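You operate a simulated robot arm through the tools that you are given. There is no shell and no other tool.

You run a simulated two-armed robot. Do the job below in one go: nothing can be reset, and whatever is moved stays where it is left.

## Task
Tip the orange tin into the wide tray and knead the leaf.
Fine: beige pad till the leaf is rolled; tin and pad go back. Set down upright: orange tin.

It is judged by the outcome, as a careful person would: the job done as asked, and still so three seconds after it is handed in. It fails if anything else is knocked over, pushed out of place, dropped, spilled or broken.

## Robot
Two 6-joint arms with fingered hands on one trunk that stands fixed in place. Base frame: the origin is at the foot of the trunk, x ahead of it, y to its left, z up; the work surface is at about z = 763. Units: mm, rad, N and s.
The left shoulder is at [40, 182, 1317], the right one opposite. With the tool pointing down near the work surface each hand reaches from about 480 to 820 mm from the base axis, measured 20 degrees to its own side. Payload 4.9 kg a hand.
Tool frame (each hand has its own): the origin (TCP) lies between the finger pads and is the grasp point; the fingertips stand 32 mm ahead of it; z points along the fingers, y is the line along which they close. The gripper opens to 200 mm; its body begins 89 mm behind the TCP. The gripper is a hand of 4 fingers: y runs from the thumb to the fingers, the wrist lies at [0, 0, -252] in the tool frame.
Orientation is told as [roll, pitch, yaw] about the base's x, y, z axes, in that order, counted from this pose: with the fingers straight down and closing along the base's y, the tool's x points along the base's -x, its y along +y and its z along -z.

## Interface
- The arms move only by the tool step_arm. It takes "left_deltas", "right_deltas" or both (then of equal length, played together; a hand with none holds still); each is a list of rows, each a list of 6 numbers: the shift along the tool's x, y, z in mm, then the turn, a rotation vector about the tool's x, y, z in rad. In form: [[x, y, z, rx, ry, rz], ...]. A call has 1 to 20 rows; each row shifts and turns the commanded pose from where the row before left it, along the tool's axes as they then stand. Each row takes 0.2 s and may step no farther than 50 mm and 0.15 rad from the row before; otherwise, the whole call is refused. A pose out of reach is approached as far as the arm can. The call stops where the force on the tool passes 90 N (or 10 N more than at its start, if that is more) or the arm is blocked; 0.2 s more then pass. In this call time passes only in rows, and 0.2 s behind the last. The reply holds the time, the measured pose of the TCP, the force on the tool along the base axes, the opening and the grip force, in the units named above and with some noise, with the torque about the TCP (base axes, N m) and any sound that the robot's microphone picked up, and new pictures: "show" is both (left out), scene, wrist or none (wrist: the cameras of the hands that moved).
- Cameras (640 x 400 px; columns grow to the right, rows downward): "scene" is now at [100.6, -30.8, 1539.4]; the picture's right is [-0.35, -0.94, 0.00], its down [-0.61, 0.23, -0.75] and it looks along [0.71, -0.27, -0.66] (base axes); focal length 364 px, centre (320, 200). "left" rides on the left gripper at [-69, -69, -116] in its tool frame; the picture's right is [0.71, -0.71, 0.00], its down [0.54, 0.54, -0.64] and it looks along [0.45, 0.45, 0.77] (tool axes); focal length 226 px, centre (320, 200). "right" rides on the right gripper at [69, -69, -116] in its tool frame; the picture's right is [0.71, 0.71, 0.00], its down [-0.54, 0.54, -0.64] and it looks along [-0.45, 0.45, 0.77] (tool axes); focal length 226 px, centre (320, 200). There is no depth. A picture from a camera that has moved, and an enlarged one, comes with that camera's place and axes in the base frame and with its lens.
- curl_fingers(finger1, finger2, finger3, thumb_bend, hand): sets how far each is bent, from 0 (flat) to 1 (curled in); at 0.3 the hand is open as for a grip, at 0.7 the pads meet at the TCP. One left out holds its place. A second passes; each finger stops where it meets its share of the squeeze, and holds until it gets a number again. It is the only way to open and close the hand. It gives what a move gives, with no picture; readings hold the bend of each and the force on the fingers (four entries, about 0 where the hand has none), thumb and palm.
- aim_head(pan, tilt): turns the head with the scene camera to pan (to the left, within 1.501 rad either way) and tilt (down, from -0.506 to 1.204), counted from straight ahead of the robot. It gives what a move gives, and a new picture of the scene camera.
- zoom(camera, box): a new picture of the part [left, top, right, bottom] of that camera's present view, enlarged. No time passes.
- hand_in(): hands the job in; it is judged then, once.

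Places have to be worked out from the pictures, the camera data and where the tool is seen. Open the grippers and draw the arms clear of the work before you hand the job in, unless the task says otherwise.

The tools are called after ">>>" as a command line: name --argument value ..., lists and objects as JSON in quotes. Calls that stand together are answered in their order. step_arm: Moves the arms, as the interface text tells. Its arguments: {"type":"object","properties":{"left_deltas":{"type":"array","items":{"type":"array","items":{"type":"number"}}},"right_deltas":{"type":"array","items":{"type":"array","items":{"type":"number"}}},"show":{"type":"string","enum":["both","scene","wrist","none"]}},"required":[]} The other tools are called the same way: curl_fingers (finger1, finger2, finger3, thumb_bend, hand) moves the fingers one by one; aim_head (pan, tilt) turns the head that bears the scene camera; zoom (camera, box) takes an enlarged picture of a part of a camera's view; hand_in () hands the job in.

At the start:

```text
clock: 0.0
left_tool_pos: [737.9, -19.9, 1105.0]
left_tool_rot: [0.001, 0.001, -0.473]
left_contact_force: [-0.1, -0.1, 0.2]
left_torque: [-0.01, 0.0, -0.01]
left_finger_gap: 199.7
left_grasp_force: 0.1
left_shape: jaw
left_bend: [0.3, 0.3, 0.3, 0.3]
left_finger forces: [0.0, 0.0, 0.1, 0.0, 0.0, 0.0]
right_tool_pos: [474.3, -540.3, 1194.0]
right_tool_rot: [0.0, 0.002, -0.473]
right_contact_force: [0.2, 0.1, -0.2]
right_torque: [-0.01, -0.01, -0.01]
right_finger_gap: 199.6
right_grasp_force: 0.0
right_shape: jaw
right_bend: [0.3, 0.3, 0.3, 0.3]
right_finger forces: [0.1, 0.0, 0.0, 0.0, 0.0, 0.1]
head pan, tilt (commanded): [-0.363, 0.716]
```

scene: 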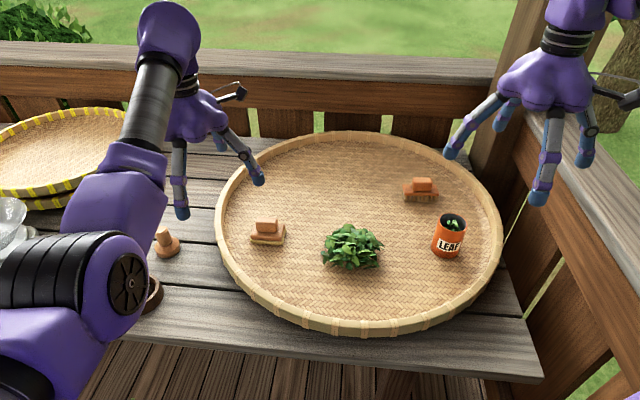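
right: 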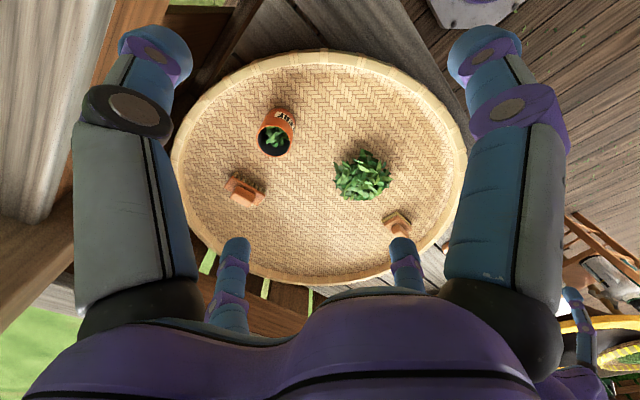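
left: 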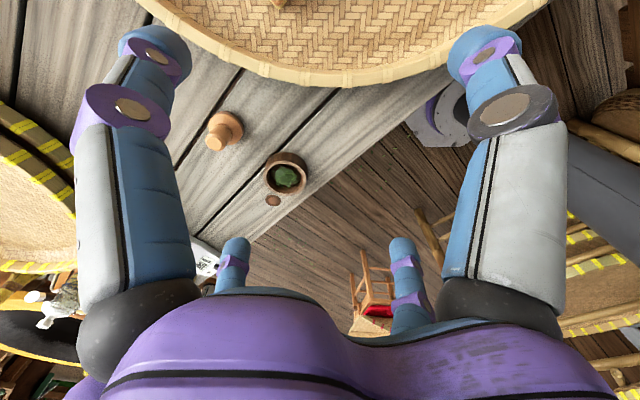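

The scene shows a wide woven tray holding a leaf heap, an orange tin labelled LEAF, and two pad-like blocks (one beige-ish, one darker), plus other items to the left. I'll zoom in to tell the pads apart and read the details before any move.

>>> zoom --camera "scene" --box '[220, 190, 380, 290]'

>>> zoom --camera "scene" --box '[370, 160, 530, 260]'

>>> zoom --camera "right" --box '[170, 40, 490, 240]'

>>> zoom --camera "left" --box '[180, 80, 340, 220]'

```text
4.00 times, centred on (300, 240) of scene
camera zoom: at [100.6, -30.8, 1539.4], right [-0.35, -0.94, 0.0], down [-0.61, 0.23, -0.75], along [0.71, -0.27, -0.66], focal length 1457 px, centre (400, 40)
```

zoom: 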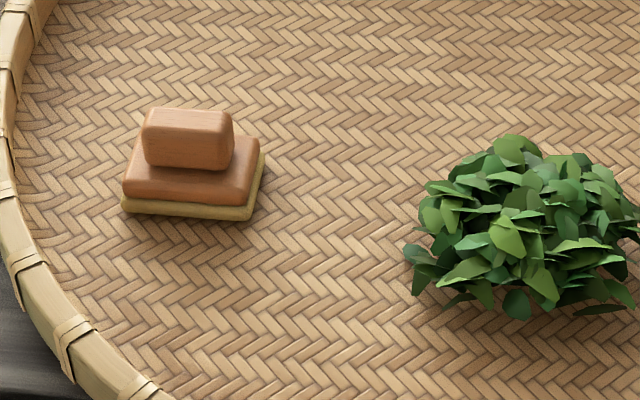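

```text
4.00 times, centred on (450, 210) of scene
camera zoom: at [100.6, -30.8, 1539.4], right [-0.35, -0.94, 0.0], down [-0.61, 0.23, -0.75], along [0.71, -0.27, -0.66], focal length 1457 px, centre (-200, 160)
```

zoom: 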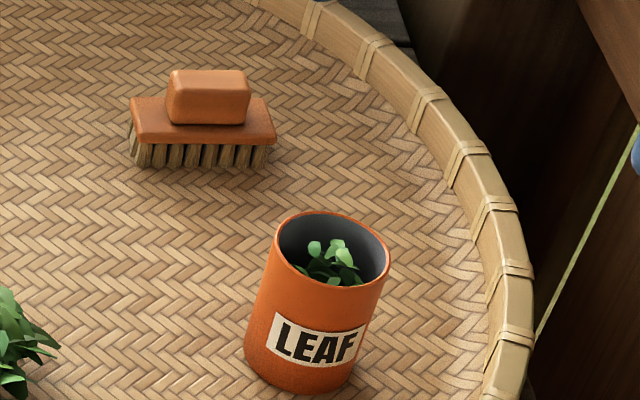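

```text
2.00 times, centred on (330, 140) of right
camera zoom: at [382.4, -570.4, 1309.0], right [-0.31, 0.95, 0.0], down [0.73, 0.24, 0.64], along [0.61, 0.2, -0.77], focal length 452 px, centre (300, 320)
```

zoom: 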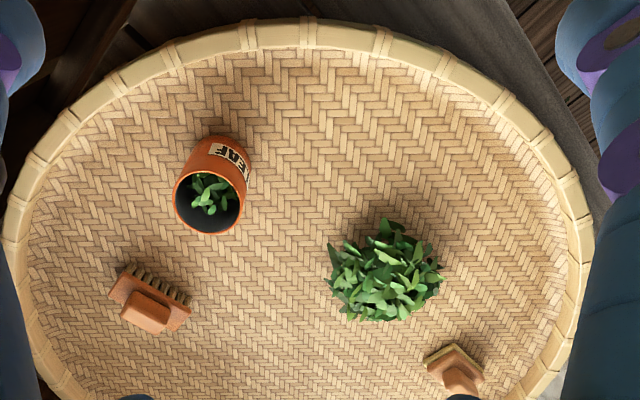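

```text
2.86 times, centred on (260, 150) of left
camera zoom: at [767.2, -112.8, 1221.7], right [-0.95, -0.31, 0.0], down [-0.24, 0.73, 0.64], along [-0.2, 0.61, -0.77], focal length 646 px, centre (491, 343)
```

zoom: 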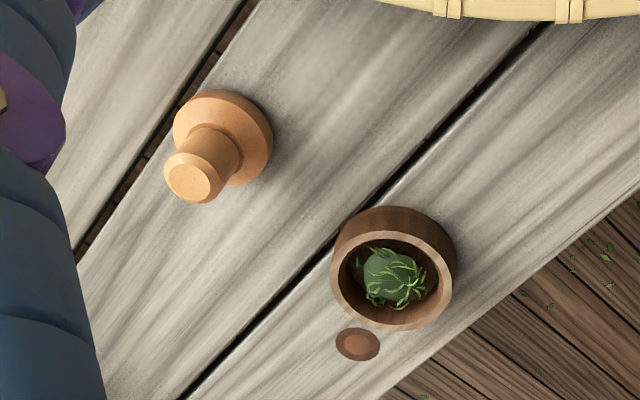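

The pad with the smooth beige underside lies at about (828, -148). The bristled one at about (823, -652) is a brush. The tin is near (605, -592), about 75 mm across and 97 mm tall, and the heap is near (682, -340). The left hand hovers near the pad, so I'll slide it left at the same height, clear of where the right arm will work.

>>> step_arm --left_deltas '[[8, 20, 0, 0, 0, 0], [8, 20, 0, 0, 0, 0], [8, 20, 0, 0, 0, 0], [8, 20, 0, 0, 0, 0], [8, 20, 0, 0, 0, 0], [8, 20, 0, 0, 0, 0], [8, 20, 0, 0, 0, 0], [8, 20, 0, 0, 0, 0]]' --show "both"

```text
clock: 1.8
left_tool_pos: [752.7, 151.4, 1105.9]
left_tool_rot: [0.001, -0.001, -0.475]
left_contact_force: [0.5, -0.4, 0.1]
left_torque: [-0.01, 0.0, 0.0]
left_finger_gap: 199.7
left_grasp_force: 0.1
left_shape: jaw
left_bend: [0.3, 0.3, 0.3, 0.3]
left_finger forces: [0.1, 0.1, 0.0, 0.0, 0.0, 0.1]
right_tool_pos: [474.7, -540.2, 1194.4]
right_tool_rot: [0.0, 0.0, -0.474]
right_contact_force: [-0.5, 1.0, -0.4]
right_torque: [-0.01, -0.02, 0.0]
right_finger_gap: 200.0
right_grasp_force: 0.1
right_shape: jaw
right_bend: [0.3, 0.3, 0.3, 0.3]
right_finger forces: [0.0, 0.1, 0.0, 0.0, 0.0, 0.1]
head pan, tilt (commanded): [-0.363, 0.716]
camera scene: at [100.7, -30.8, 1539.3], right [-0.35, -0.94, 0.0], down [-0.61, 0.23, -0.75], along [0.71, -0.27, -0.66], focal length 364 px, centre (320, 200)
camera left: at [783.7, 59.0, 1222.0], right [-0.95, -0.31, 0.0], down [-0.23, 0.73, 0.64], along [-0.2, 0.61, -0.77], focal length 226 px, centre (320, 200)
```

scene: 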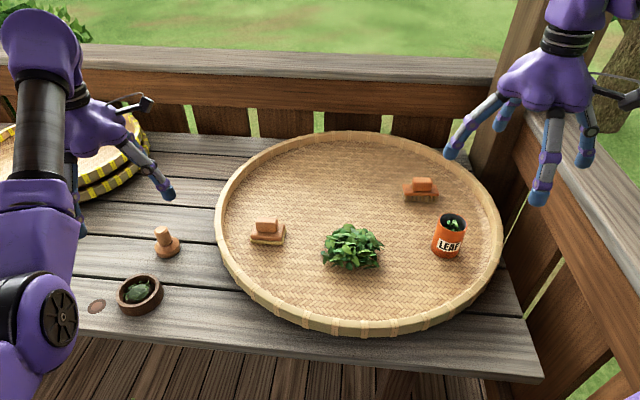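
left: 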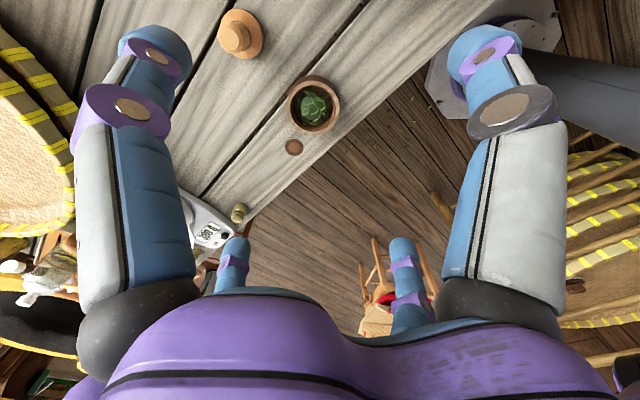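

The left arm is out of the way. I'll look closely at the bowl (perhaps a sample of rolled leaf), the tin and the heap for finer position estimates.

>>> zoom --camera "scene" --box '[80, 210, 200, 330]'

>>> zoom --camera "scene" --box '[415, 200, 479, 264]'

>>> zoom --camera "scene" --box '[240, 205, 300, 255]'

>>> zoom --camera "scene" --box '[310, 215, 400, 285]'

```text
3.33 times, centred on (140, 270) of scene
camera zoom: at [100.7, -30.8, 1539.3], right [-0.35, -0.94, 0.0], down [-0.61, 0.23, -0.75], along [0.71, -0.27, -0.66], focal length 1214 px, centre (920, -33)
```

zoom: 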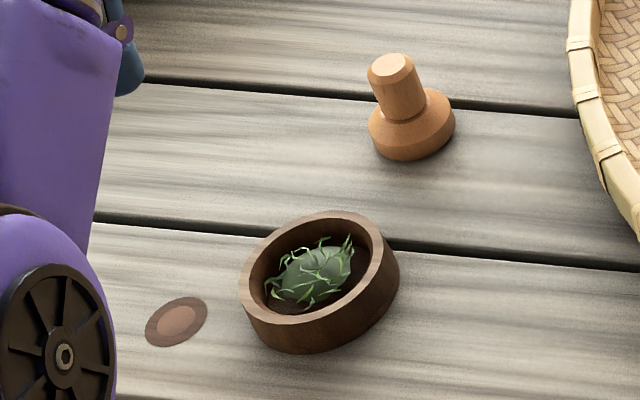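

```text
6.25 times, centred on (447, 232) of scene
camera zoom: at [100.7, -30.8, 1539.3], right [-0.35, -0.94, 0.0], down [-0.61, 0.23, -0.75], along [0.71, -0.27, -0.66], focal length 2276 px, centre (-474, 0)
```

zoom: 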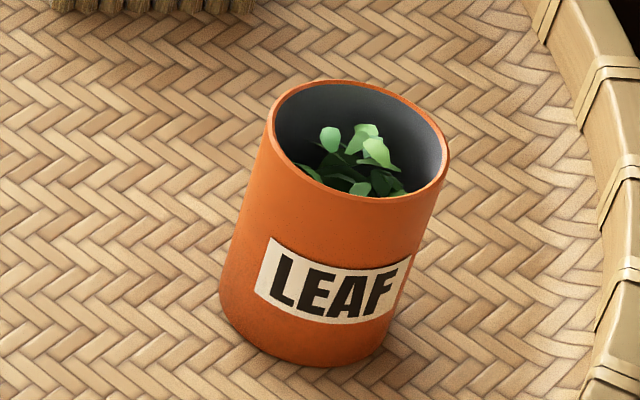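

```text
8.00 times, centred on (270, 230) of scene
camera zoom: at [100.7, -30.8, 1539.3], right [-0.35, -0.94, 0.0], down [-0.61, 0.23, -0.75], along [0.71, -0.27, -0.66], focal length 2913 px, centre (720, -40)
```

zoom: 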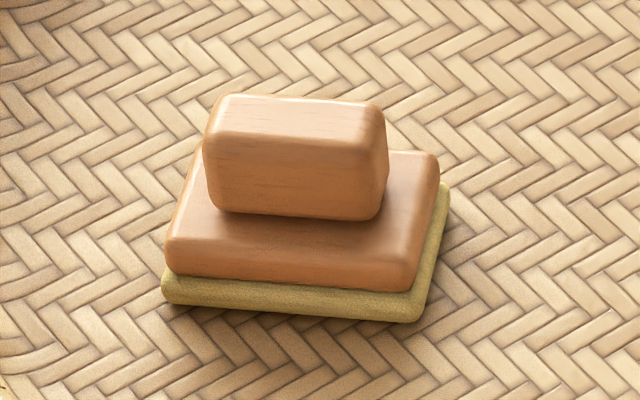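

```text
5.71 times, centred on (355, 250) of scene
camera zoom: at [100.7, -30.8, 1539.3], right [-0.35, -0.94, 0.0], down [-0.61, 0.23, -0.75], along [0.71, -0.27, -0.66], focal length 2081 px, centre (120, -86)
```

zoom: 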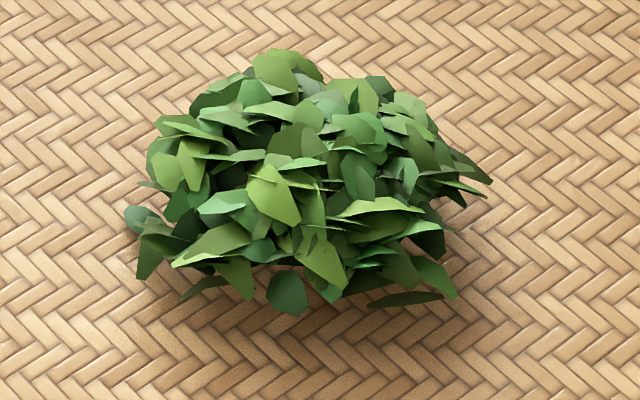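

The bowl shows what rolled leaf should look like: a dark compact lump with thin twists. The pad lies along the table yaw (-0.473), about 88 × 58 mm with a handle of about 63 × 25 mm on top. Before planning the grasp I'll bend the free right hand's fingers differently in the air to learn which finger is which.

>>> curl_fingers --hand "right" --finger1 0.0 --finger2 0.5 --finger3 1.0 --thumb_bend 0.5

>>> zoom --camera "right" --box '[0, 0, 640, 400]'

>>> zoom --camera "scene" --box '[420, 0, 640, 220]'

```text
clock: 2.8
left_tool_pos: [753.8, 150.8, 1104.8]
left_tool_rot: [0.0, -0.001, -0.474]
left_contact_force: [-0.5, 0.4, 0.0]
left_torque: [0.0, 0.06, -0.01]
left_finger_gap: 199.8
left_grasp_force: 0.1
left_shape: jaw
left_bend: [0.3, 0.3, 0.3, 0.3]
left_finger forces: [0.0, 0.1, 0.0, 0.0, 0.0, 0.0]
right_tool_pos: [473.7, -540.8, 1192.9]
right_tool_rot: [0.001, 0.0, -0.473]
right_contact_force: [0.4, -0.4, 0.4]
right_torque: [0.0, -0.05, 0.02]
right_finger_gap: 140.0
right_grasp_force: 0.1
right_shape: fingers
right_bend: [0.01, 0.5, 1.0, 0.5]
right_finger forces: [0.0, 0.0, 0.1, 0.1, 0.1, 0.0]
head pan, tilt (commanded): [-0.363, 0.716]
```

```text
1.00 times, centred on (320, 200) of right (not enlarged: the box is as wide or as high as the picture)
camera zoom: at [382.4, -570.4, 1309.0], right [-0.31, 0.95, 0.0], down [0.73, 0.24, 0.64], along [0.61, 0.2, -0.77], focal length 226 px, centre (320, 200)
```

zoom: 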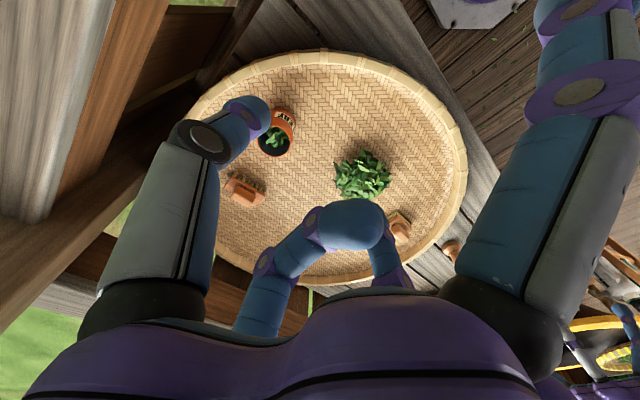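

```text
1.82 times, centred on (530, 110) of scene
camera zoom: at [100.6, -30.8, 1539.4], right [-0.35, -0.94, 0.0], down [-0.61, 0.23, -0.75], along [0.71, -0.27, -0.66], focal length 662 px, centre (-62, 364)
```

zoom: 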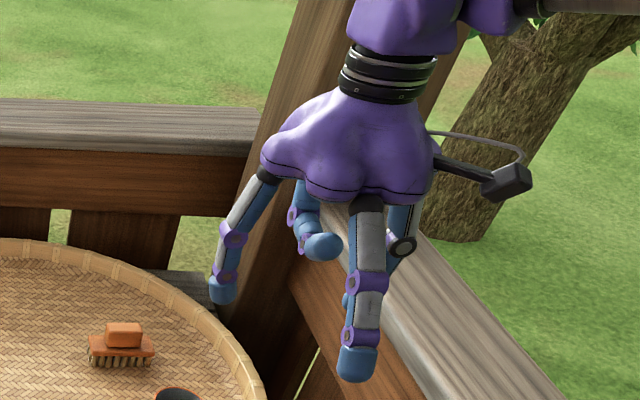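

Finger1 is on the tool's +x side, finger2 on +y, finger3 on -x and the thumb on -y, so it is a four-way claw. My plan is to grasp the tin at a slant with the four fingers on the diagonals, so the mouth stays free for pouring. First I'll test, high in the air with the empty hand, whether the arm can take that slanted pose.

>>> curl_fingers --hand "right" --finger1 0.48 --finger2 0.48 --finger3 0.48 --thumb_bend 0.48

>>> step_arm --right_deltas '[[-16.3, 21.5, 22.2, 0, 0, 0], [-16.3, 21.5, 22.2, 0, 0, 0], [-16.3, 21.5, 22.2, 0, 0, 0], [-16.3, 21.5, 22.2, 0, 0, 0], [-16.3, 21.5, 22.2, 0, 0, 0], [-16.3, 21.5, 22.2, 0, 0, 0], [0, 0, 0, 0, 0, 0.133], [0, 0, 0, 0, 0, 0.133], [0, 0, 0, 0, 0, 0.133], [0, 0, 0, 0, -0.131, 0], [0, 0, 0, 0, -0.131, 0], [0, 0, 0, 0, -0.131, 0], [0, 0, 0, 0, -0.131, 0], [0, 0, 0, 0, -0.131, 0], [0, 0, 0, 0, -0.131, 0]]' --show "both"

```text
clock: 3.8
left_tool_pos: [753.5, 151.3, 1104.3]
left_tool_rot: [0.001, -0.001, -0.474]
left_contact_force: [0.8, -0.4, 0.5]
left_torque: [0.03, 0.01, 0.0]
left_finger_gap: 199.7
left_grasp_force: 0.1
left_shape: jaw
left_bend: [0.3, 0.3, 0.3, 0.3]
left_finger forces: [0.0, 0.0, 0.0, 0.0, 0.0, 0.0]
right_tool_pos: [474.7, -540.1, 1193.8]
right_tool_rot: [0.0, 0.0, -0.473]
right_contact_force: [-0.6, -0.7, 0.2]
right_torque: [-0.03, -0.06, 0.03]
right_finger_gap: 76.8
right_grasp_force: 0.0
right_shape: fingers
right_bend: [0.48, 0.48, 0.48, 0.48]
right_finger forces: [0.1, 0.0, 0.1, 0.0, 0.0, 0.1]
head pan, tilt (commanded): [-0.363, 0.716]
```

```text
clock: 7.0
left_tool_pos: [753.7, 151.9, 1104.7]
left_tool_rot: [0.001, 0.0, -0.472]
left_contact_force: [0.7, 0.0, 0.1]
left_torque: [0.02, 0.0, 0.01]
left_finger_gap: 200.0
left_grasp_force: 0.0
left_shape: jaw
left_bend: [0.3, 0.3, 0.3, 0.3]
left_finger forces: [0.0, 0.0, 0.0, 0.1, 0.0, 0.1]
right_tool_pos: [593.6, -498.0, 1064.0]
right_tool_rot: [-0.002, -0.449, -0.869]
right_contact_force: [-0.2, 0.0, -0.1]
right_torque: [0.0, -0.01, 0.02]
right_finger_gap: 76.6
right_grasp_force: 0.1
right_shape: fingers
right_bend: [0.48, 0.48, 0.48, 0.48]
right_finger forces: [0.0, 0.0, 0.0, 0.0, 0.0, 0.0]
right hand out of reach, approached as far as the arm can: row 5, 6, 12, 13, 14, 15
head pan, tilt (commanded): [-0.363, 0.716]
camera scene: at [100.6, -30.8, 1539.4], right [-0.35, -0.94, 0.0], down [-0.61, 0.23, -0.75], along [0.71, -0.27, -0.66], focal length 364 px, centre (320, 200)
camera right: at [468.6, -456.2, 1137.8], right [0.13, 0.94, -0.31], down [0.55, 0.19, 0.81], along [0.83, -0.28, -0.49], focal length 226 px, centre (320, 200)
```

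scene: 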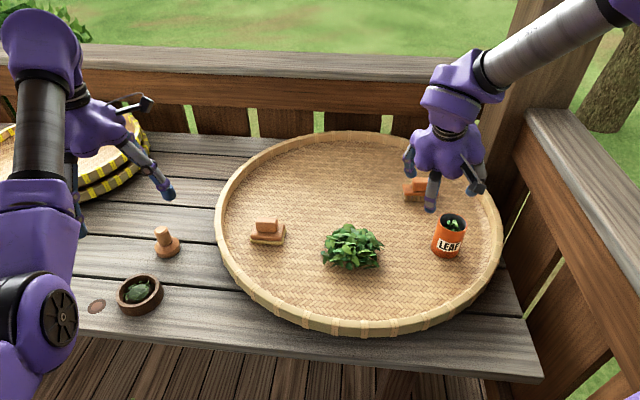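
right: 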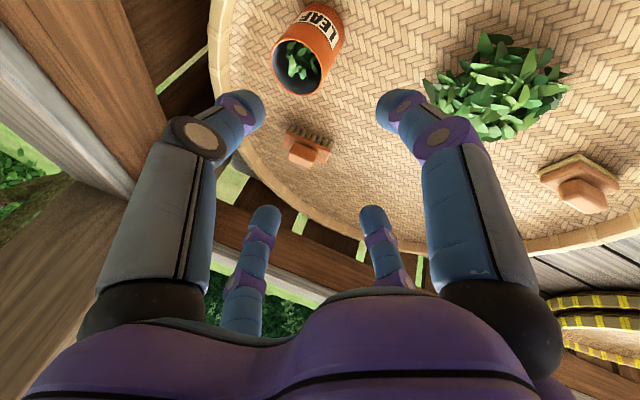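

The arm stopped short of the slanted pose: pitch reached -0.45 of the -0.785 I asked for, and the position is a little off. I'll move toward a spot above the tin at a lower height, still clear of it, to see whether the arm has more freedom there.

>>> step_arm --right_deltas '[[2, -18, 26, 0, 0, 0], [2, -18, 26, 0, 0, 0], [2, -18, 26, 0, 0, 0], [2, -18, 26, 0, 0, 0], [2, -18, 26, 0, 0, 0]]' --show "both"

```text
clock: 8.2
left_tool_pos: [753.4, 152.0, 1104.5]
left_tool_rot: [0.002, -0.001, -0.474]
left_contact_force: [-0.8, 0.3, -0.1]
left_torque: [0.01, 0.01, 0.01]
left_finger_gap: 200.1
left_grasp_force: 0.1
left_shape: jaw
left_bend: [0.3, 0.3, 0.3, 0.3]
left_finger forces: [0.0, 0.0, 0.0, 0.0, 0.0, 0.0]
right_tool_pos: [556.6, -603.4, 952.2]
right_tool_rot: [-0.002, -0.445, -0.864]
right_contact_force: [0.7, -0.1, 0.0]
right_torque: [-0.01, 0.01, 0.0]
right_finger_gap: 76.7
right_grasp_force: 0.1
right_shape: fingers
right_bend: [0.48, 0.48, 0.48, 0.48]
right_finger forces: [0.0, 0.0, 0.1, 0.0, 0.0, 0.1]
right hand out of reach, approached as far as the arm can: row 1, 2, 4
head pan, tilt (commanded): [-0.363, 0.716]
camera scene: at [100.7, -30.8, 1539.3], right [-0.35, -0.94, 0.0], down [-0.61, 0.23, -0.75], along [0.71, -0.27, -0.66], focal length 364 px, centre (320, 200)
camera right: at [432.5, -562.6, 1026.6], right [0.12, 0.94, -0.31], down [0.55, 0.19, 0.81], along [0.82, -0.27, -0.5], focal length 226 px, centre (320, 200)
```

scene: 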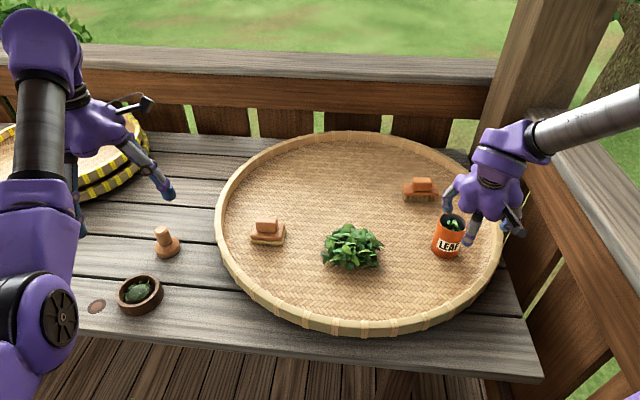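
right: 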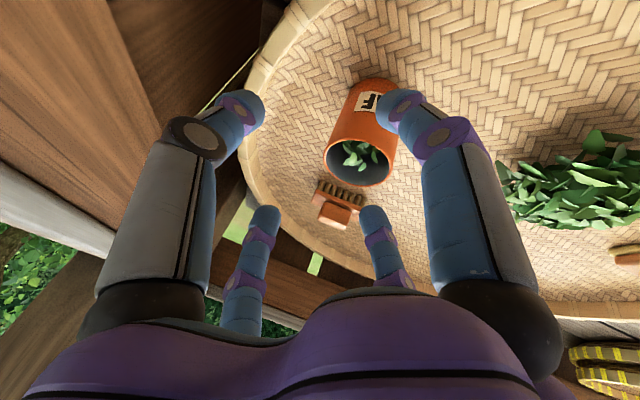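

The commanded pose now follows what the arm actually reached, so motions stay true. I'll try pitching further here, well clear of everything, to find the limit at this lower height.

>>> step_arm --right_deltas '[[0, 0, 0, 0, -0.12, 0], [0, 0, 0, 0, -0.12, 0], [0, 0, 0, 0, -0.12, 0]]' --show "scene"

```text
clock: 9.0
left_tool_pos: [755.0, 153.4, 1104.1]
left_tool_rot: [0.001, 0.001, -0.471]
left_contact_force: [0.0, 0.4, -0.3]
left_torque: [0.02, 0.02, -0.02]
left_finger_gap: 200.2
left_grasp_force: 0.1
left_shape: jaw
left_bend: [0.3, 0.3, 0.3, 0.3]
left_finger forces: [0.0, 0.0, 0.0, 0.1, 0.0, 0.1]
right_tool_pos: [525.3, -619.1, 971.5]
right_tool_rot: [-0.007, -0.741, -0.865]
right_contact_force: [1.2, -0.2, 0.5]
right_torque: [-0.03, 0.02, -0.01]
right_finger_gap: 76.6
right_grasp_force: 0.0
right_shape: fingers
right_bend: [0.48, 0.48, 0.48, 0.48]
right_finger forces: [0.0, 0.0, 0.1, 0.0, 0.0, 0.0]
right hand out of reach, approached as far as the arm can: row 1, 2, 3
head pan, tilt (commanded): [-0.363, 0.716]
camera scene: at [101.1, -30.5, 1539.3], right [-0.35, -0.94, 0.0], down [-0.61, 0.23, -0.75], along [0.71, -0.27, -0.66], focal length 364 px, centre (320, 200)
```

scene: 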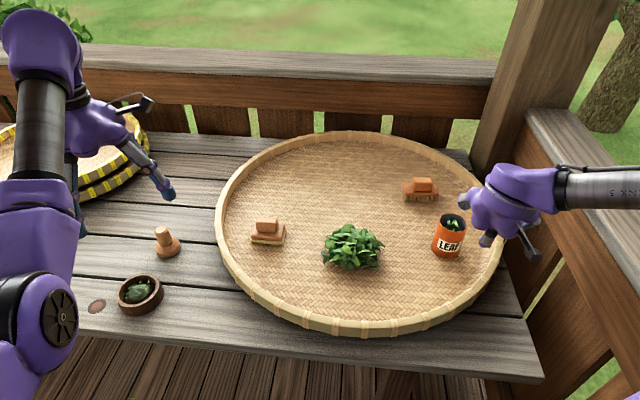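

The arm can pitch further, but the TCP drifts outward as it does. I'll turn the head to see how the right arm is folded, so I can choose a hand direction that comes easily to it.

>>> aim_head --pan -1.1 --tilt 0.5

```text
clock: 10.1
left_tool_pos: [753.2, 150.5, 1105.6]
left_tool_rot: [0.002, -0.001, -0.477]
left_contact_force: [-0.5, 0.4, 0.5]
left_torque: [-0.01, 0.0, 0.01]
left_finger_gap: 199.9
left_grasp_force: 0.2
left_shape: jaw
left_bend: [0.3, 0.3, 0.3, 0.3]
left_finger forces: [0.0, 0.1, 0.1, 0.1, 0.0, 0.0]
right_tool_pos: [525.4, -620.0, 972.5]
right_tool_rot: [-0.005, -0.742, -0.863]
right_contact_force: [0.5, 0.6, -0.4]
right_torque: [0.02, 0.0, -0.03]
right_finger_gap: 76.5
right_grasp_force: 0.2
right_shape: fingers
right_bend: [0.48, 0.48, 0.48, 0.48]
right_finger forces: [0.0, 0.1, 0.0, 0.0, 0.1, 0.1]
head pan, tilt (commanded): [-1.1, 0.499]
camera scene: at [63.1, -81.9, 1558.4], right [-0.89, -0.45, 0.0], down [-0.22, 0.43, -0.88], along [0.4, -0.78, -0.48], focal length 364 px, centre (320, 200)
```

scene: 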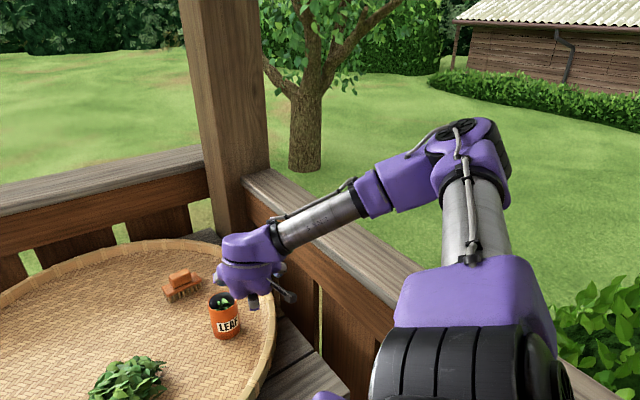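

The elbow is raised far out to the right, so the forearm comes in from the right pointing forward and left. A hand pointing more to the left should suit this arm better. I'll test that by yawing the tilted hand leftward in place, about 60 mm above the tin's height.

>>> step_arm --right_deltas '[[0, 0, 0, -0.0945, 0, -0.1033], [0, 0, 0, -0.0945, 0, -0.1033], [0, 0, 0, -0.0945, 0, -0.1033], [0, 0, 0, -0.0945, 0, -0.1033], [0, 0, 0, -0.0945, 0, -0.1033], [0, 0, 0, -0.0945, 0, -0.1033], [0, 0, 0, -0.0945, 0, -0.1033], [0, 0, 0, -0.0945, 0, -0.1033], [0, 0, 0, -0.0945, 0, -0.1033]]' --show "both"

```text
clock: 12.1
left_tool_pos: [754.6, 151.7, 1105.5]
left_tool_rot: [0.002, 0.0, -0.474]
left_contact_force: [0.8, 0.2, 0.1]
left_torque: [-0.03, -0.01, 0.01]
left_finger_gap: 200.2
left_grasp_force: 0.1
left_shape: jaw
left_bend: [0.3, 0.3, 0.3, 0.3]
left_finger forces: [0.0, 0.0, 0.0, 0.0, 0.0, 0.0]
right_tool_pos: [574.8, -494.1, 927.5]
right_tool_rot: [-0.006, -0.74, 0.323]
right_contact_force: [0.8, 0.3, 0.4]
right_torque: [-0.04, 0.02, 0.0]
right_finger_gap: 76.8
right_grasp_force: 0.2
right_shape: fingers
right_bend: [0.48, 0.48, 0.48, 0.48]
right_finger forces: [0.0, 0.0, 0.1, 0.0, 0.0, 0.0]
right hand out of reach, approached as far as the arm can: row 1, 2, 3, 4, 5, 6, 8
head pan, tilt (commanded): [-1.1, 0.499]
camera scene: at [63.3, -81.5, 1558.4], right [-0.89, -0.45, 0.0], down [-0.22, 0.43, -0.88], along [0.4, -0.78, -0.48], focal length 364 px, centre (320, 200)
camera right: at [474.5, -602.0, 966.0], right [-0.72, 0.51, -0.48], down [-0.2, 0.51, 0.84], along [0.67, 0.7, -0.26], focal length 226 px, centre (320, 200)
```

scene: 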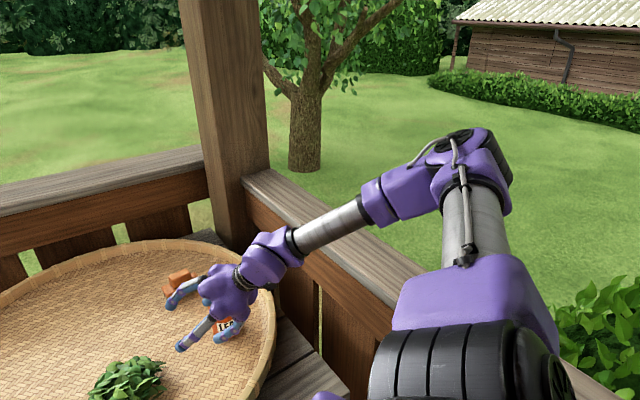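
right: 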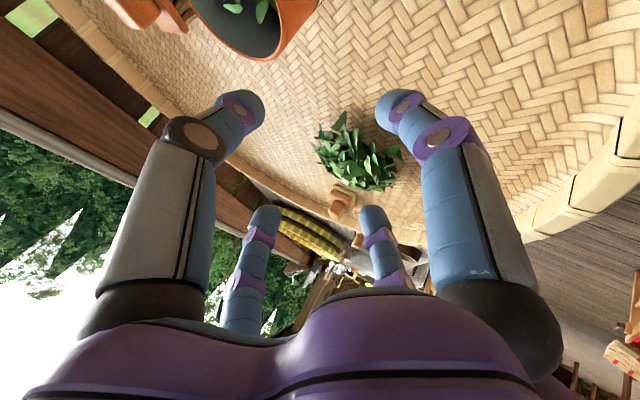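

The slanted pose (pitch -0.74, yaw +0.32) was fully reached, with the wrist nearly straight. Next I'll lift to free space left of the tin, then test how far the hand can roll about its own axis, because the pour depends on that.

>>> step_arm --right_deltas '[[-19.3, 11.4, 1.4, 0, 0, 0], [-19.3, 11.4, 1.4, 0, 0, 0], [-19.3, 11.4, 1.4, 0, 0, 0], [-19.3, 11.4, 1.4, 0, 0, 0], [-19.3, 11.4, 1.4, 0, 0, 0], [-19.3, 11.4, 1.4, 0, 0, 0], [0, 0, 0, 0, 0, -0.12], [0, 0, 0, 0, 0, -0.12], [0, 0, 0, 0, 0, -0.12], [0, 0, 0, 0, 0, -0.12]]' --show "both"

```text
clock: 14.3
left_tool_pos: [753.9, 152.4, 1105.6]
left_tool_rot: [0.0, -0.002, -0.473]
left_contact_force: [0.4, 0.6, -1.0]
left_torque: [-0.02, -0.01, 0.0]
left_finger_gap: 199.9
left_grasp_force: 0.1
left_shape: jaw
left_bend: [0.3, 0.3, 0.3, 0.3]
left_finger forces: [0.0, 0.0, 0.0, 0.0, 0.0, 0.0]
right_tool_pos: [616.4, -410.2, 999.7]
right_tool_rot: [-0.401, -0.635, 0.936]
right_contact_force: [1.4, -0.1, -0.7]
right_torque: [0.0, 0.02, -0.02]
right_finger_gap: 76.7
right_grasp_force: 0.1
right_shape: fingers
right_bend: [0.48, 0.48, 0.48, 0.48]
right_finger forces: [0.0, 0.1, 0.1, 0.1, 0.1, 0.1]
right hand out of reach, approached as far as the arm can: row 4, 6, 7
head pan, tilt (commanded): [-1.1, 0.499]
camera scene: at [63.2, -81.9, 1558.4], right [-0.89, -0.45, 0.0], down [-0.22, 0.43, -0.88], along [0.4, -0.78, -0.48], focal length 364 px, centre (320, 200)
camera right: at [551.1, -529.8, 1064.8], right [-0.77, 0.06, -0.64], down [-0.48, 0.61, 0.63], along [0.43, 0.79, -0.44], focal length 226 px, centre (320, 200)
```

scene: 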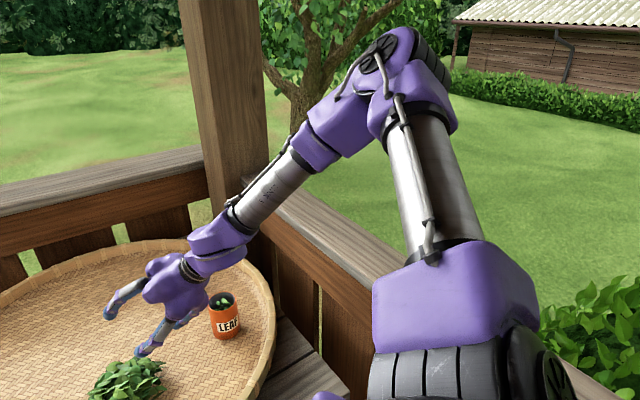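
right: 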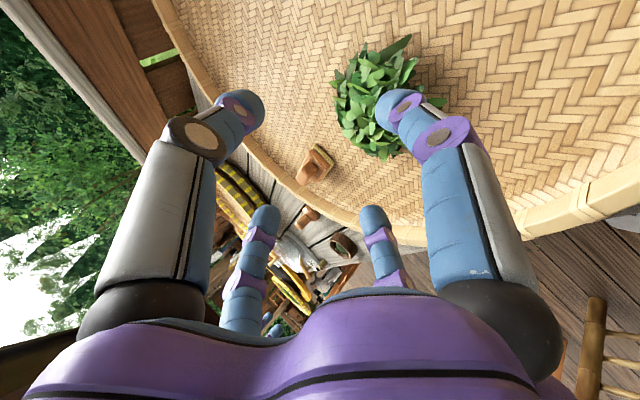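

Roll works in the negative direction so far, and the reported rotation matches what I commanded. I'll keep rolling in free air to see whether the full pouring roll can be reached.

>>> step_arm --right_deltas '[[0, 0, 0, 0, 0, -0.12], [0, 0, 0, 0, 0, -0.12], [0, 0, 0, 0, 0, -0.12], [0, 0, 0, 0, 0, -0.12], [0, 0, 0, 0, 0, -0.12], [0, 0, 0, 0, 0, -0.12], [0, 0, 0, 0, 0, -0.12], [0, 0, 0, 0, 0, -0.12], [0, 0, 0, 0, 0, -0.12], [0, 0, 0, 0, 0, -0.12], [0, 0, 0, 0, 0, -0.12]]' --show "scene"

```text
clock: 16.7
left_tool_pos: [755.4, 150.8, 1106.0]
left_tool_rot: [0.001, 0.0, -0.472]
left_contact_force: [0.1, 0.0, 0.1]
left_torque: [0.01, 0.01, 0.01]
left_finger_gap: 200.3
left_grasp_force: 0.0
left_shape: jaw
left_bend: [0.3, 0.3, 0.3, 0.3]
left_finger forces: [0.0, 0.1, 0.0, 0.0, 0.0, 0.0]
right_tool_pos: [615.5, -411.1, 997.8]
right_tool_rot: [-0.723, 0.157, 2.064]
right_contact_force: [-0.2, 0.0, 0.0]
right_torque: [0.04, -0.03, 0.0]
right_finger_gap: 76.8
right_grasp_force: 0.0
right_shape: fingers
right_bend: [0.48, 0.48, 0.48, 0.48]
right_finger forces: [0.0, 0.0, 0.0, 0.0, 0.0, 0.0]
head pan, tilt (commanded): [-1.1, 0.499]
camera scene: at [63.1, -82.0, 1558.4], right [-0.89, -0.45, 0.0], down [-0.22, 0.43, -0.88], along [0.4, -0.78, -0.48], focal length 364 px, centre (320, 200)
```

scene: 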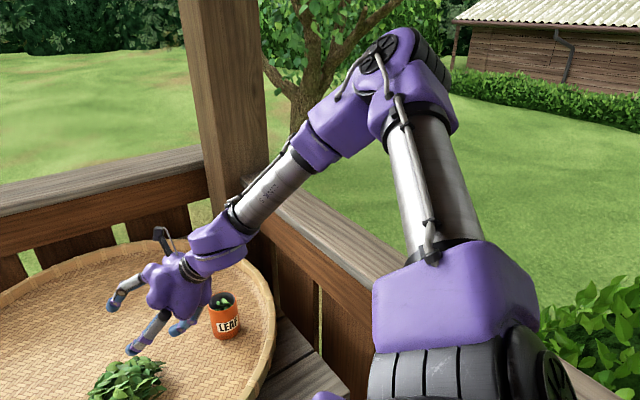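

Rolling about the tool axis is completely free: it went to -1.8 rad with no reach warning and the arm's posture didn't change. Next I'll check that the rolled hand can be raised toward horizontal here, since that makes the tin's mouth point down.

>>> step_arm --right_deltas '[[0, 0, 0, 0.0974, 0.0227, 0], [0, 0, 0, 0.0974, 0.0227, 0], [0, 0, 0, 0.0974, 0.0227, 0], [0, 0, 0, 0.0974, 0.0227, 0], [0, 0, 0, 0.0974, 0.0227, 0], [0, 0, 0, 0.0974, 0.0227, 0], [0, 0, 0, 0.0974, 0.0227, 0]]' --show "both"

```text
clock: 18.3
left_tool_pos: [754.7, 151.6, 1104.1]
left_tool_rot: [0.001, 0.0, -0.474]
left_contact_force: [0.3, 0.4, 0.6]
left_torque: [-0.02, -0.03, 0.0]
left_finger_gap: 199.9
left_grasp_force: 0.0
left_shape: jaw
left_bend: [0.3, 0.3, 0.3, 0.3]
left_finger forces: [0.0, 0.1, 0.1, 0.1, 0.0, 0.1]
right_tool_pos: [614.8, -413.9, 1001.0]
right_tool_rot: [-1.435, 0.231, 1.925]
right_contact_force: [0.4, -0.4, 0.1]
right_torque: [0.0, -0.01, 0.02]
right_finger_gap: 76.4
right_grasp_force: 0.1
right_shape: fingers
right_bend: [0.48, 0.48, 0.48, 0.48]
right_finger forces: [0.1, 0.1, 0.0, 0.0, 0.0, 0.0]
right hand out of reach, approached as far as the arm can: row 1, 2, 5, 6
head pan, tilt (commanded): [-1.1, 0.499]
camera scene: at [63.0, -82.2, 1558.4], right [-0.89, -0.45, 0.0], down [-0.22, 0.43, -0.88], along [0.4, -0.78, -0.48], focal length 364 px, centre (320, 200)
camera right: at [534.1, -494.9, 1098.5], right [0.2, -0.83, -0.52], down [-0.81, 0.15, -0.56], along [0.55, 0.54, -0.64], focal length 226 px, centre (320, 200)
```

scene: 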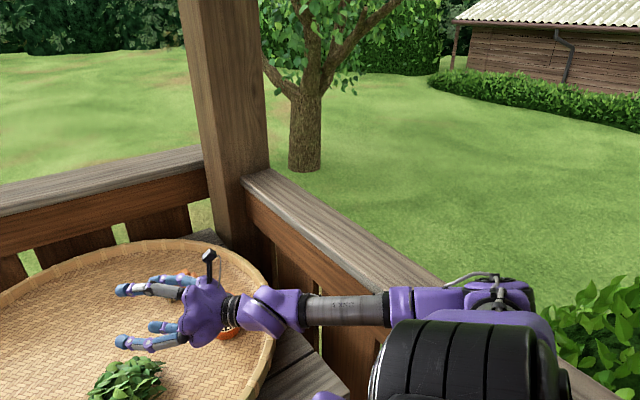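
right: 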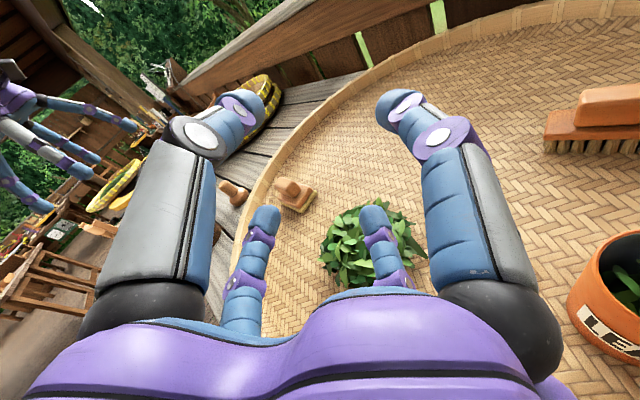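

The hand now sits almost horizontal here with the TCP held in place, so a pour should be feasible. I'll rehearse the full empty-handed pour pose (rolled by half a turn, tilted slightly up, above the heap) to confirm it before touching the tin.

>>> step_arm --right_deltas '[[0, 0, 0, 0, 0, -0.112], [0, 0, 0, 0, 0, -0.112], [0, 0, 0, 0, 0, -0.112], [0, 0, 0, 0, 0, -0.112], [0, 0, 0, 0, 0, -0.112], [0, 0, 0, 0.0704, 0.071, 0], [0, 0, 0, 0.0704, 0.071, 0], [0, 0, 0, 0.0704, 0.071, 0], [0, 0, 0, 0.0704, 0.071, 0], [-10.8, 2.3, 9.8, 0, 0, 0], [-10.8, 2.3, 9.8, 0, 0, 0], [-10.8, 2.3, 9.8, 0, 0, 0], [-10.8, 2.3, 9.8, 0, 0, 0], [-10.8, 2.3, 9.8, 0, 0, 0], [-10.8, 2.3, 9.8, 0, 0, 0], [-10.8, 2.3, 9.8, 0, 0, 0], [-10.8, 2.3, 9.8, 0, 0, 0]]' --show "both"

>>> aim_head --pan -0.5 --tilt 0.75

```text
clock: 20.2
left_tool_pos: [754.0, 155.0, 1103.6]
left_tool_rot: [-0.001, 0.001, -0.473]
left_contact_force: [0.1, 0.6, -0.5]
left_torque: [0.0, 0.0, -0.01]
left_finger_gap: 200.3
left_grasp_force: 0.1
left_shape: jaw
left_bend: [0.3, 0.3, 0.3, 0.3]
left_finger forces: [0.2, 0.1, 0.0, 0.0, 0.0, 0.0]
right_tool_pos: [621.1, -435.4, 1024.9]
right_tool_rot: [-1.747, 0.954, 1.827]
right_contact_force: [0.5, -0.3, -0.3]
right_torque: [-0.01, -0.04, 0.04]
right_finger_gap: 76.6
right_grasp_force: 0.1
right_shape: fingers
right_bend: [0.48, 0.48, 0.48, 0.48]
right_finger forces: [0.0, 0.1, 0.0, 0.1, 0.0, 0.0]
head pan, tilt (commanded): [-1.1, 0.499]
stopped in row 9 (right hand): the arm was blocked; the commanded pose is now the measured one
camera scene: at [62.7, -78.3, 1558.6], right [-0.89, -0.46, 0.0], down [-0.22, 0.42, -0.88], along [0.4, -0.78, -0.48], focal length 364 px, centre (320, 200)
camera right: at [500.2, -467.9, 1107.4], right [0.37, -0.91, 0.18], down [-0.47, -0.35, -0.81], along [0.81, 0.22, -0.55], focal length 226 px, centre (320, 200)
```

scene: 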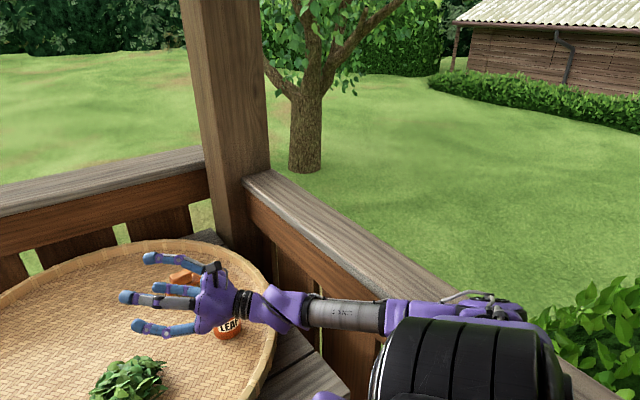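
right: 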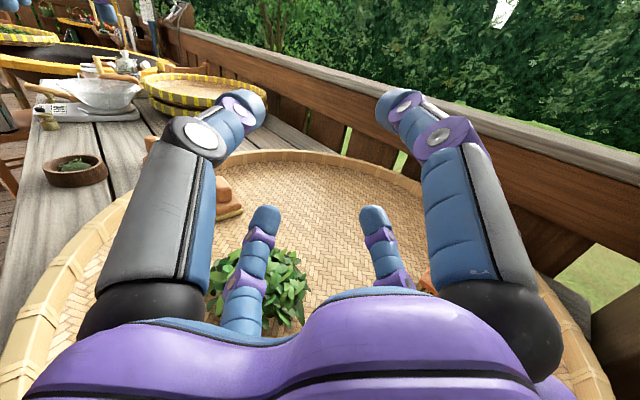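

```text
clock: 21.2
left_tool_pos: [753.3, 154.3, 1105.7]
left_tool_rot: [0.0, -0.001, -0.473]
left_contact_force: [0.5, 0.0, -0.2]
left_torque: [0.01, -0.03, 0.0]
left_finger_gap: 199.8
left_grasp_force: 0.0
left_shape: jaw
left_bend: [0.3, 0.3, 0.3, 0.3]
left_finger forces: [0.0, 0.0, 0.1, 0.0, 0.0, 0.0]
right_tool_pos: [621.3, -434.9, 1025.8]
right_tool_rot: [-1.753, 0.956, 1.824]
right_contact_force: [0.2, -0.3, -0.1]
right_torque: [0.0, -0.02, 0.01]
right_finger_gap: 76.7
right_grasp_force: 0.0
right_shape: fingers
right_bend: [0.48, 0.48, 0.48, 0.48]
right_finger forces: [0.1, 0.0, 0.0, 0.0, 0.1, 0.0]
head pan, tilt (commanded): [-0.499, 0.75]
camera scene: at [93.6, -37.1, 1536.6], right [-0.48, -0.88, 0.0], down [-0.6, 0.32, -0.73], along [0.64, -0.35, -0.68], focal length 364 px, centre (320, 200)
```

scene: 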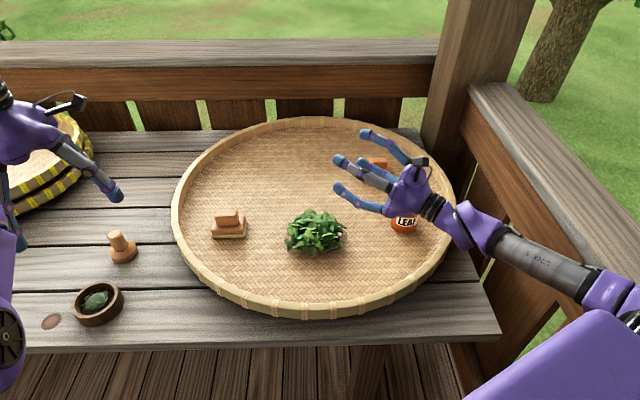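

The rolled, slightly upward pose was reached with the tool tilted up about 6 degrees. The arm only blocked on the last bit of raising, which I don't need because this already tips the mouth about 145 degrees. Now I'll check that this pose can be carried over the heap.

>>> step_arm --right_deltas '[[-10.4, 1.55, 9.3, 0, 0, 0], [-10.4, 1.55, 9.3, 0, 0, 0], [-10.4, 1.55, 9.3, 0, 0, 0], [-10.4, 1.55, 9.3, 0, 0, 0], [-10.4, 1.55, 9.3, 0, 0, 0], [-10.4, 1.55, 9.3, 0, 0, 0], [-10.4, 1.55, 9.3, 0, 0, 0], [-10.4, 1.55, 9.3, 0, 0, 0], [-10.4, 1.55, 9.3, 0, 0, 0], [-10.4, 1.55, 9.3, 0, 0, 0]]' --show "both"

```text
clock: 23.4
left_tool_pos: [759.0, 160.0, 1100.7]
left_tool_rot: [-0.002, 0.003, -0.467]
left_contact_force: [0.5, -0.5, -0.5]
left_torque: [0.0, 0.0, -0.03]
left_finger_gap: 199.9
left_grasp_force: 0.1
left_shape: jaw
left_bend: [0.3, 0.3, 0.3, 0.3]
left_finger forces: [0.0, 0.1, 0.0, 0.0, 0.1, 0.0]
right_tool_pos: [609.8, -390.9, 1010.5]
right_tool_rot: [-1.699, 1.04, 1.911]
right_contact_force: [0.4, 0.3, 0.7]
right_torque: [-0.01, 0.04, -0.01]
right_finger_gap: 76.5
right_grasp_force: 0.1
right_shape: fingers
right_bend: [0.48, 0.48, 0.48, 0.48]
right_finger forces: [0.0, 0.0, 0.1, 0.0, 0.1, 0.0]
right hand out of reach, approached as far as the arm can: row 1, 2, 3, 4, 5, 6, 7, 8, 9, 10
head pan, tilt (commanded): [-0.499, 0.75]
camera scene: at [103.4, -35.7, 1536.0], right [-0.47, -0.88, 0.01], down [-0.61, 0.32, -0.73], along [0.64, -0.35, -0.68], focal length 364 px, centre (320, 200)
camera right: at [489.5, -422.2, 1097.2], right [0.4, -0.88, 0.25], down [-0.45, -0.43, -0.78], along [0.8, 0.2, -0.57], focal length 226 px, centre (320, 200)
```

scene: 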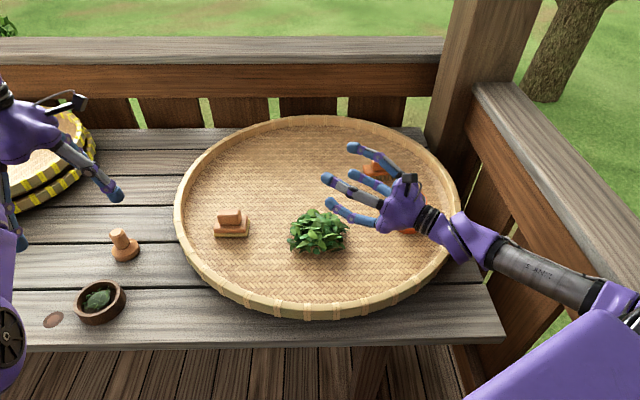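
right: 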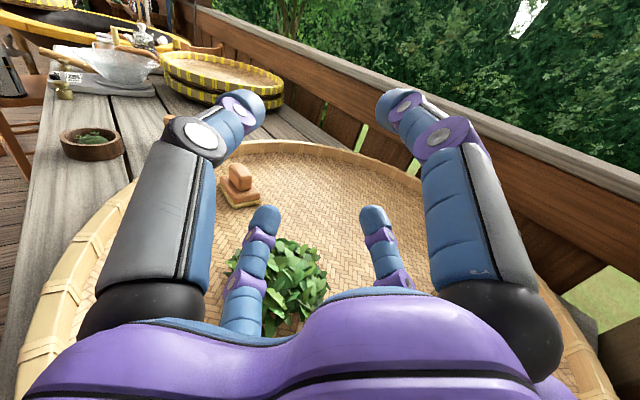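

All those rows were flagged, and both the head camera and the left hand shifted a few millimetres. So in this posture the right elbow is pressing on the robot's own body. I'll back off by tilting the hand back down and look again.

>>> step_arm --right_deltas '[[0, 0, 0, -0.0845, -0.0852, 0], [0, 0, 0, -0.0845, -0.0852, 0], [0, 0, 0, -0.0845, -0.0852, 0], [0, 0, 0, -0.0845, -0.0852, 0], [0, 0, 0, -0.0845, -0.0852, 0]]' --show "scene"

>>> aim_head --pan -1.1 --tilt 0.5

```text
clock: 24.6
left_tool_pos: [754.0, 152.2, 1104.6]
left_tool_rot: [0.002, 0.001, -0.472]
left_contact_force: [0.9, 0.8, 0.5]
left_torque: [-0.05, 0.0, -0.01]
left_finger_gap: 200.0
left_grasp_force: 0.1
left_shape: jaw
left_bend: [0.3, 0.3, 0.3, 0.3]
left_finger forces: [0.1, 0.0, 0.1, 0.1, 0.1, 0.0]
right_tool_pos: [600.1, -390.9, 1017.0]
right_tool_rot: [-1.102, 1.08, 2.312]
right_contact_force: [0.9, -0.4, -1.2]
right_torque: [0.22, 0.05, -0.01]
right_finger_gap: 76.4
right_grasp_force: 0.1
right_shape: fingers
right_bend: [0.48, 0.48, 0.48, 0.48]
right_finger forces: [0.0, 0.0, 0.1, 0.0, 0.1, 0.1]
right hand out of reach, approached as far as the arm can: row 3, 4, 5
head pan, tilt (commanded): [-0.499, 0.75]
camera scene: at [94.4, -40.1, 1536.5], right [-0.48, -0.88, 0.0], down [-0.6, 0.33, -0.73], along [0.64, -0.35, -0.68], focal length 364 px, centre (320, 200)
```

scene: 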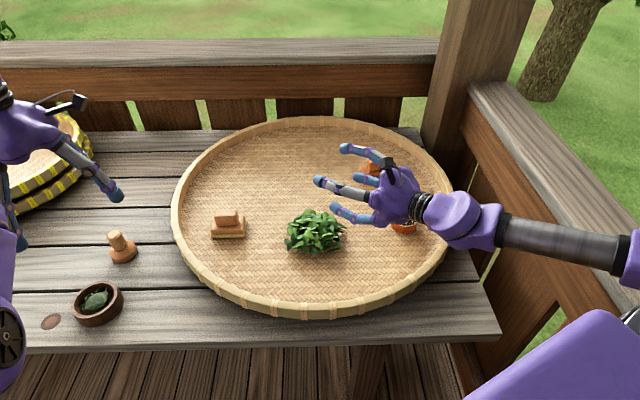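

```text
clock: 25.6
left_tool_pos: [753.7, 152.5, 1105.0]
left_tool_rot: [0.001, 0.0, -0.473]
left_contact_force: [0.1, 0.3, -0.5]
left_torque: [-0.04, -0.01, 0.03]
left_finger_gap: 199.9
left_grasp_force: 0.1
left_shape: jaw
left_bend: [0.3, 0.3, 0.3, 0.3]
left_finger forces: [0.0, 0.0, 0.1, 0.0, 0.0, 0.1]
right_tool_pos: [600.2, -392.6, 1015.9]
right_tool_rot: [-1.098, 1.084, 2.313]
right_contact_force: [0.3, -0.1, -0.2]
right_torque: [0.01, 0.01, -0.02]
right_finger_gap: 76.6
right_grasp_force: 0.1
right_shape: fingers
right_bend: [0.48, 0.48, 0.48, 0.48]
right_finger forces: [0.0, 0.0, 0.1, 0.1, 0.0, 0.0]
head pan, tilt (commanded): [-1.1, 0.499]
camera scene: at [63.1, -81.9, 1558.4], right [-0.89, -0.45, 0.0], down [-0.22, 0.43, -0.88], along [0.4, -0.78, -0.48], focal length 364 px, centre (320, 200)
```

scene: 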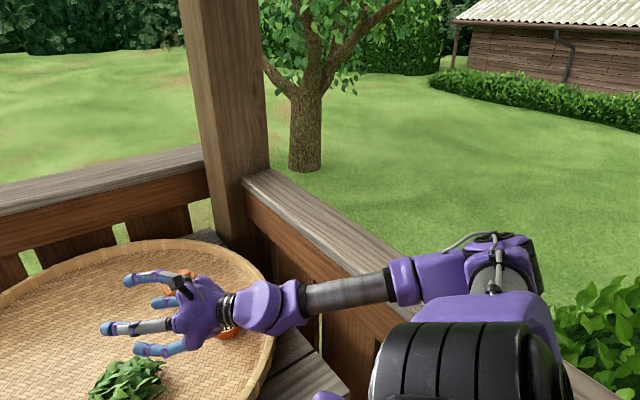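

The pressure is gone: the head camera and left hand read as before. The hand is now about 12 degrees below horizontal, rolled over, and not touching anything. I'll try carrying this pose gently forward over the heap.

>>> step_arm --right_deltas '[[-4.2, -0.5, 9.4, 0, 0, 0], [-4.2, -0.5, 9.4, 0, 0, 0], [-4.2, -0.5, 9.4, 0, 0, 0], [-4.2, -0.5, 9.4, 0, 0, 0], [-4.2, -0.5, 9.4, 0, 0, 0], [-4.2, -0.5, 9.4, 0, 0, 0]]' --show "scene"

```text
clock: 27.0
left_tool_pos: [754.6, 152.0, 1105.4]
left_tool_rot: [0.002, 0.001, -0.473]
left_contact_force: [-0.4, 0.6, -0.7]
left_torque: [0.0, 0.0, -0.02]
left_finger_gap: 199.8
left_grasp_force: 0.1
left_shape: jaw
left_bend: [0.3, 0.3, 0.3, 0.3]
left_finger forces: [0.1, 0.0, 0.0, 0.0, 0.0, 0.0]
right_tool_pos: [600.8, -385.8, 996.7]
right_tool_rot: [-1.17, 0.925, 2.208]
right_contact_force: [-0.3, -1.0, -0.3]
right_torque: [-0.02, 0.02, 0.0]
right_finger_gap: 76.8
right_grasp_force: 0.2
right_shape: fingers
right_bend: [0.48, 0.48, 0.48, 0.48]
right_finger forces: [0.1, 0.0, 0.0, 0.1, 0.0, 0.0]
right hand out of reach, approached as far as the arm can: row 1, 2, 3, 4, 5, 6
head pan, tilt (commanded): [-1.1, 0.499]
camera scene: at [63.1, -82.0, 1558.4], right [-0.89, -0.45, 0.0], down [-0.22, 0.43, -0.88], along [0.4, -0.78, -0.48], focal length 364 px, centre (320, 200)
```

scene: 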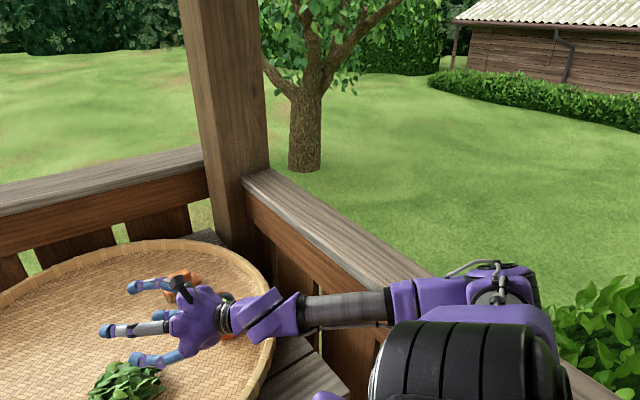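

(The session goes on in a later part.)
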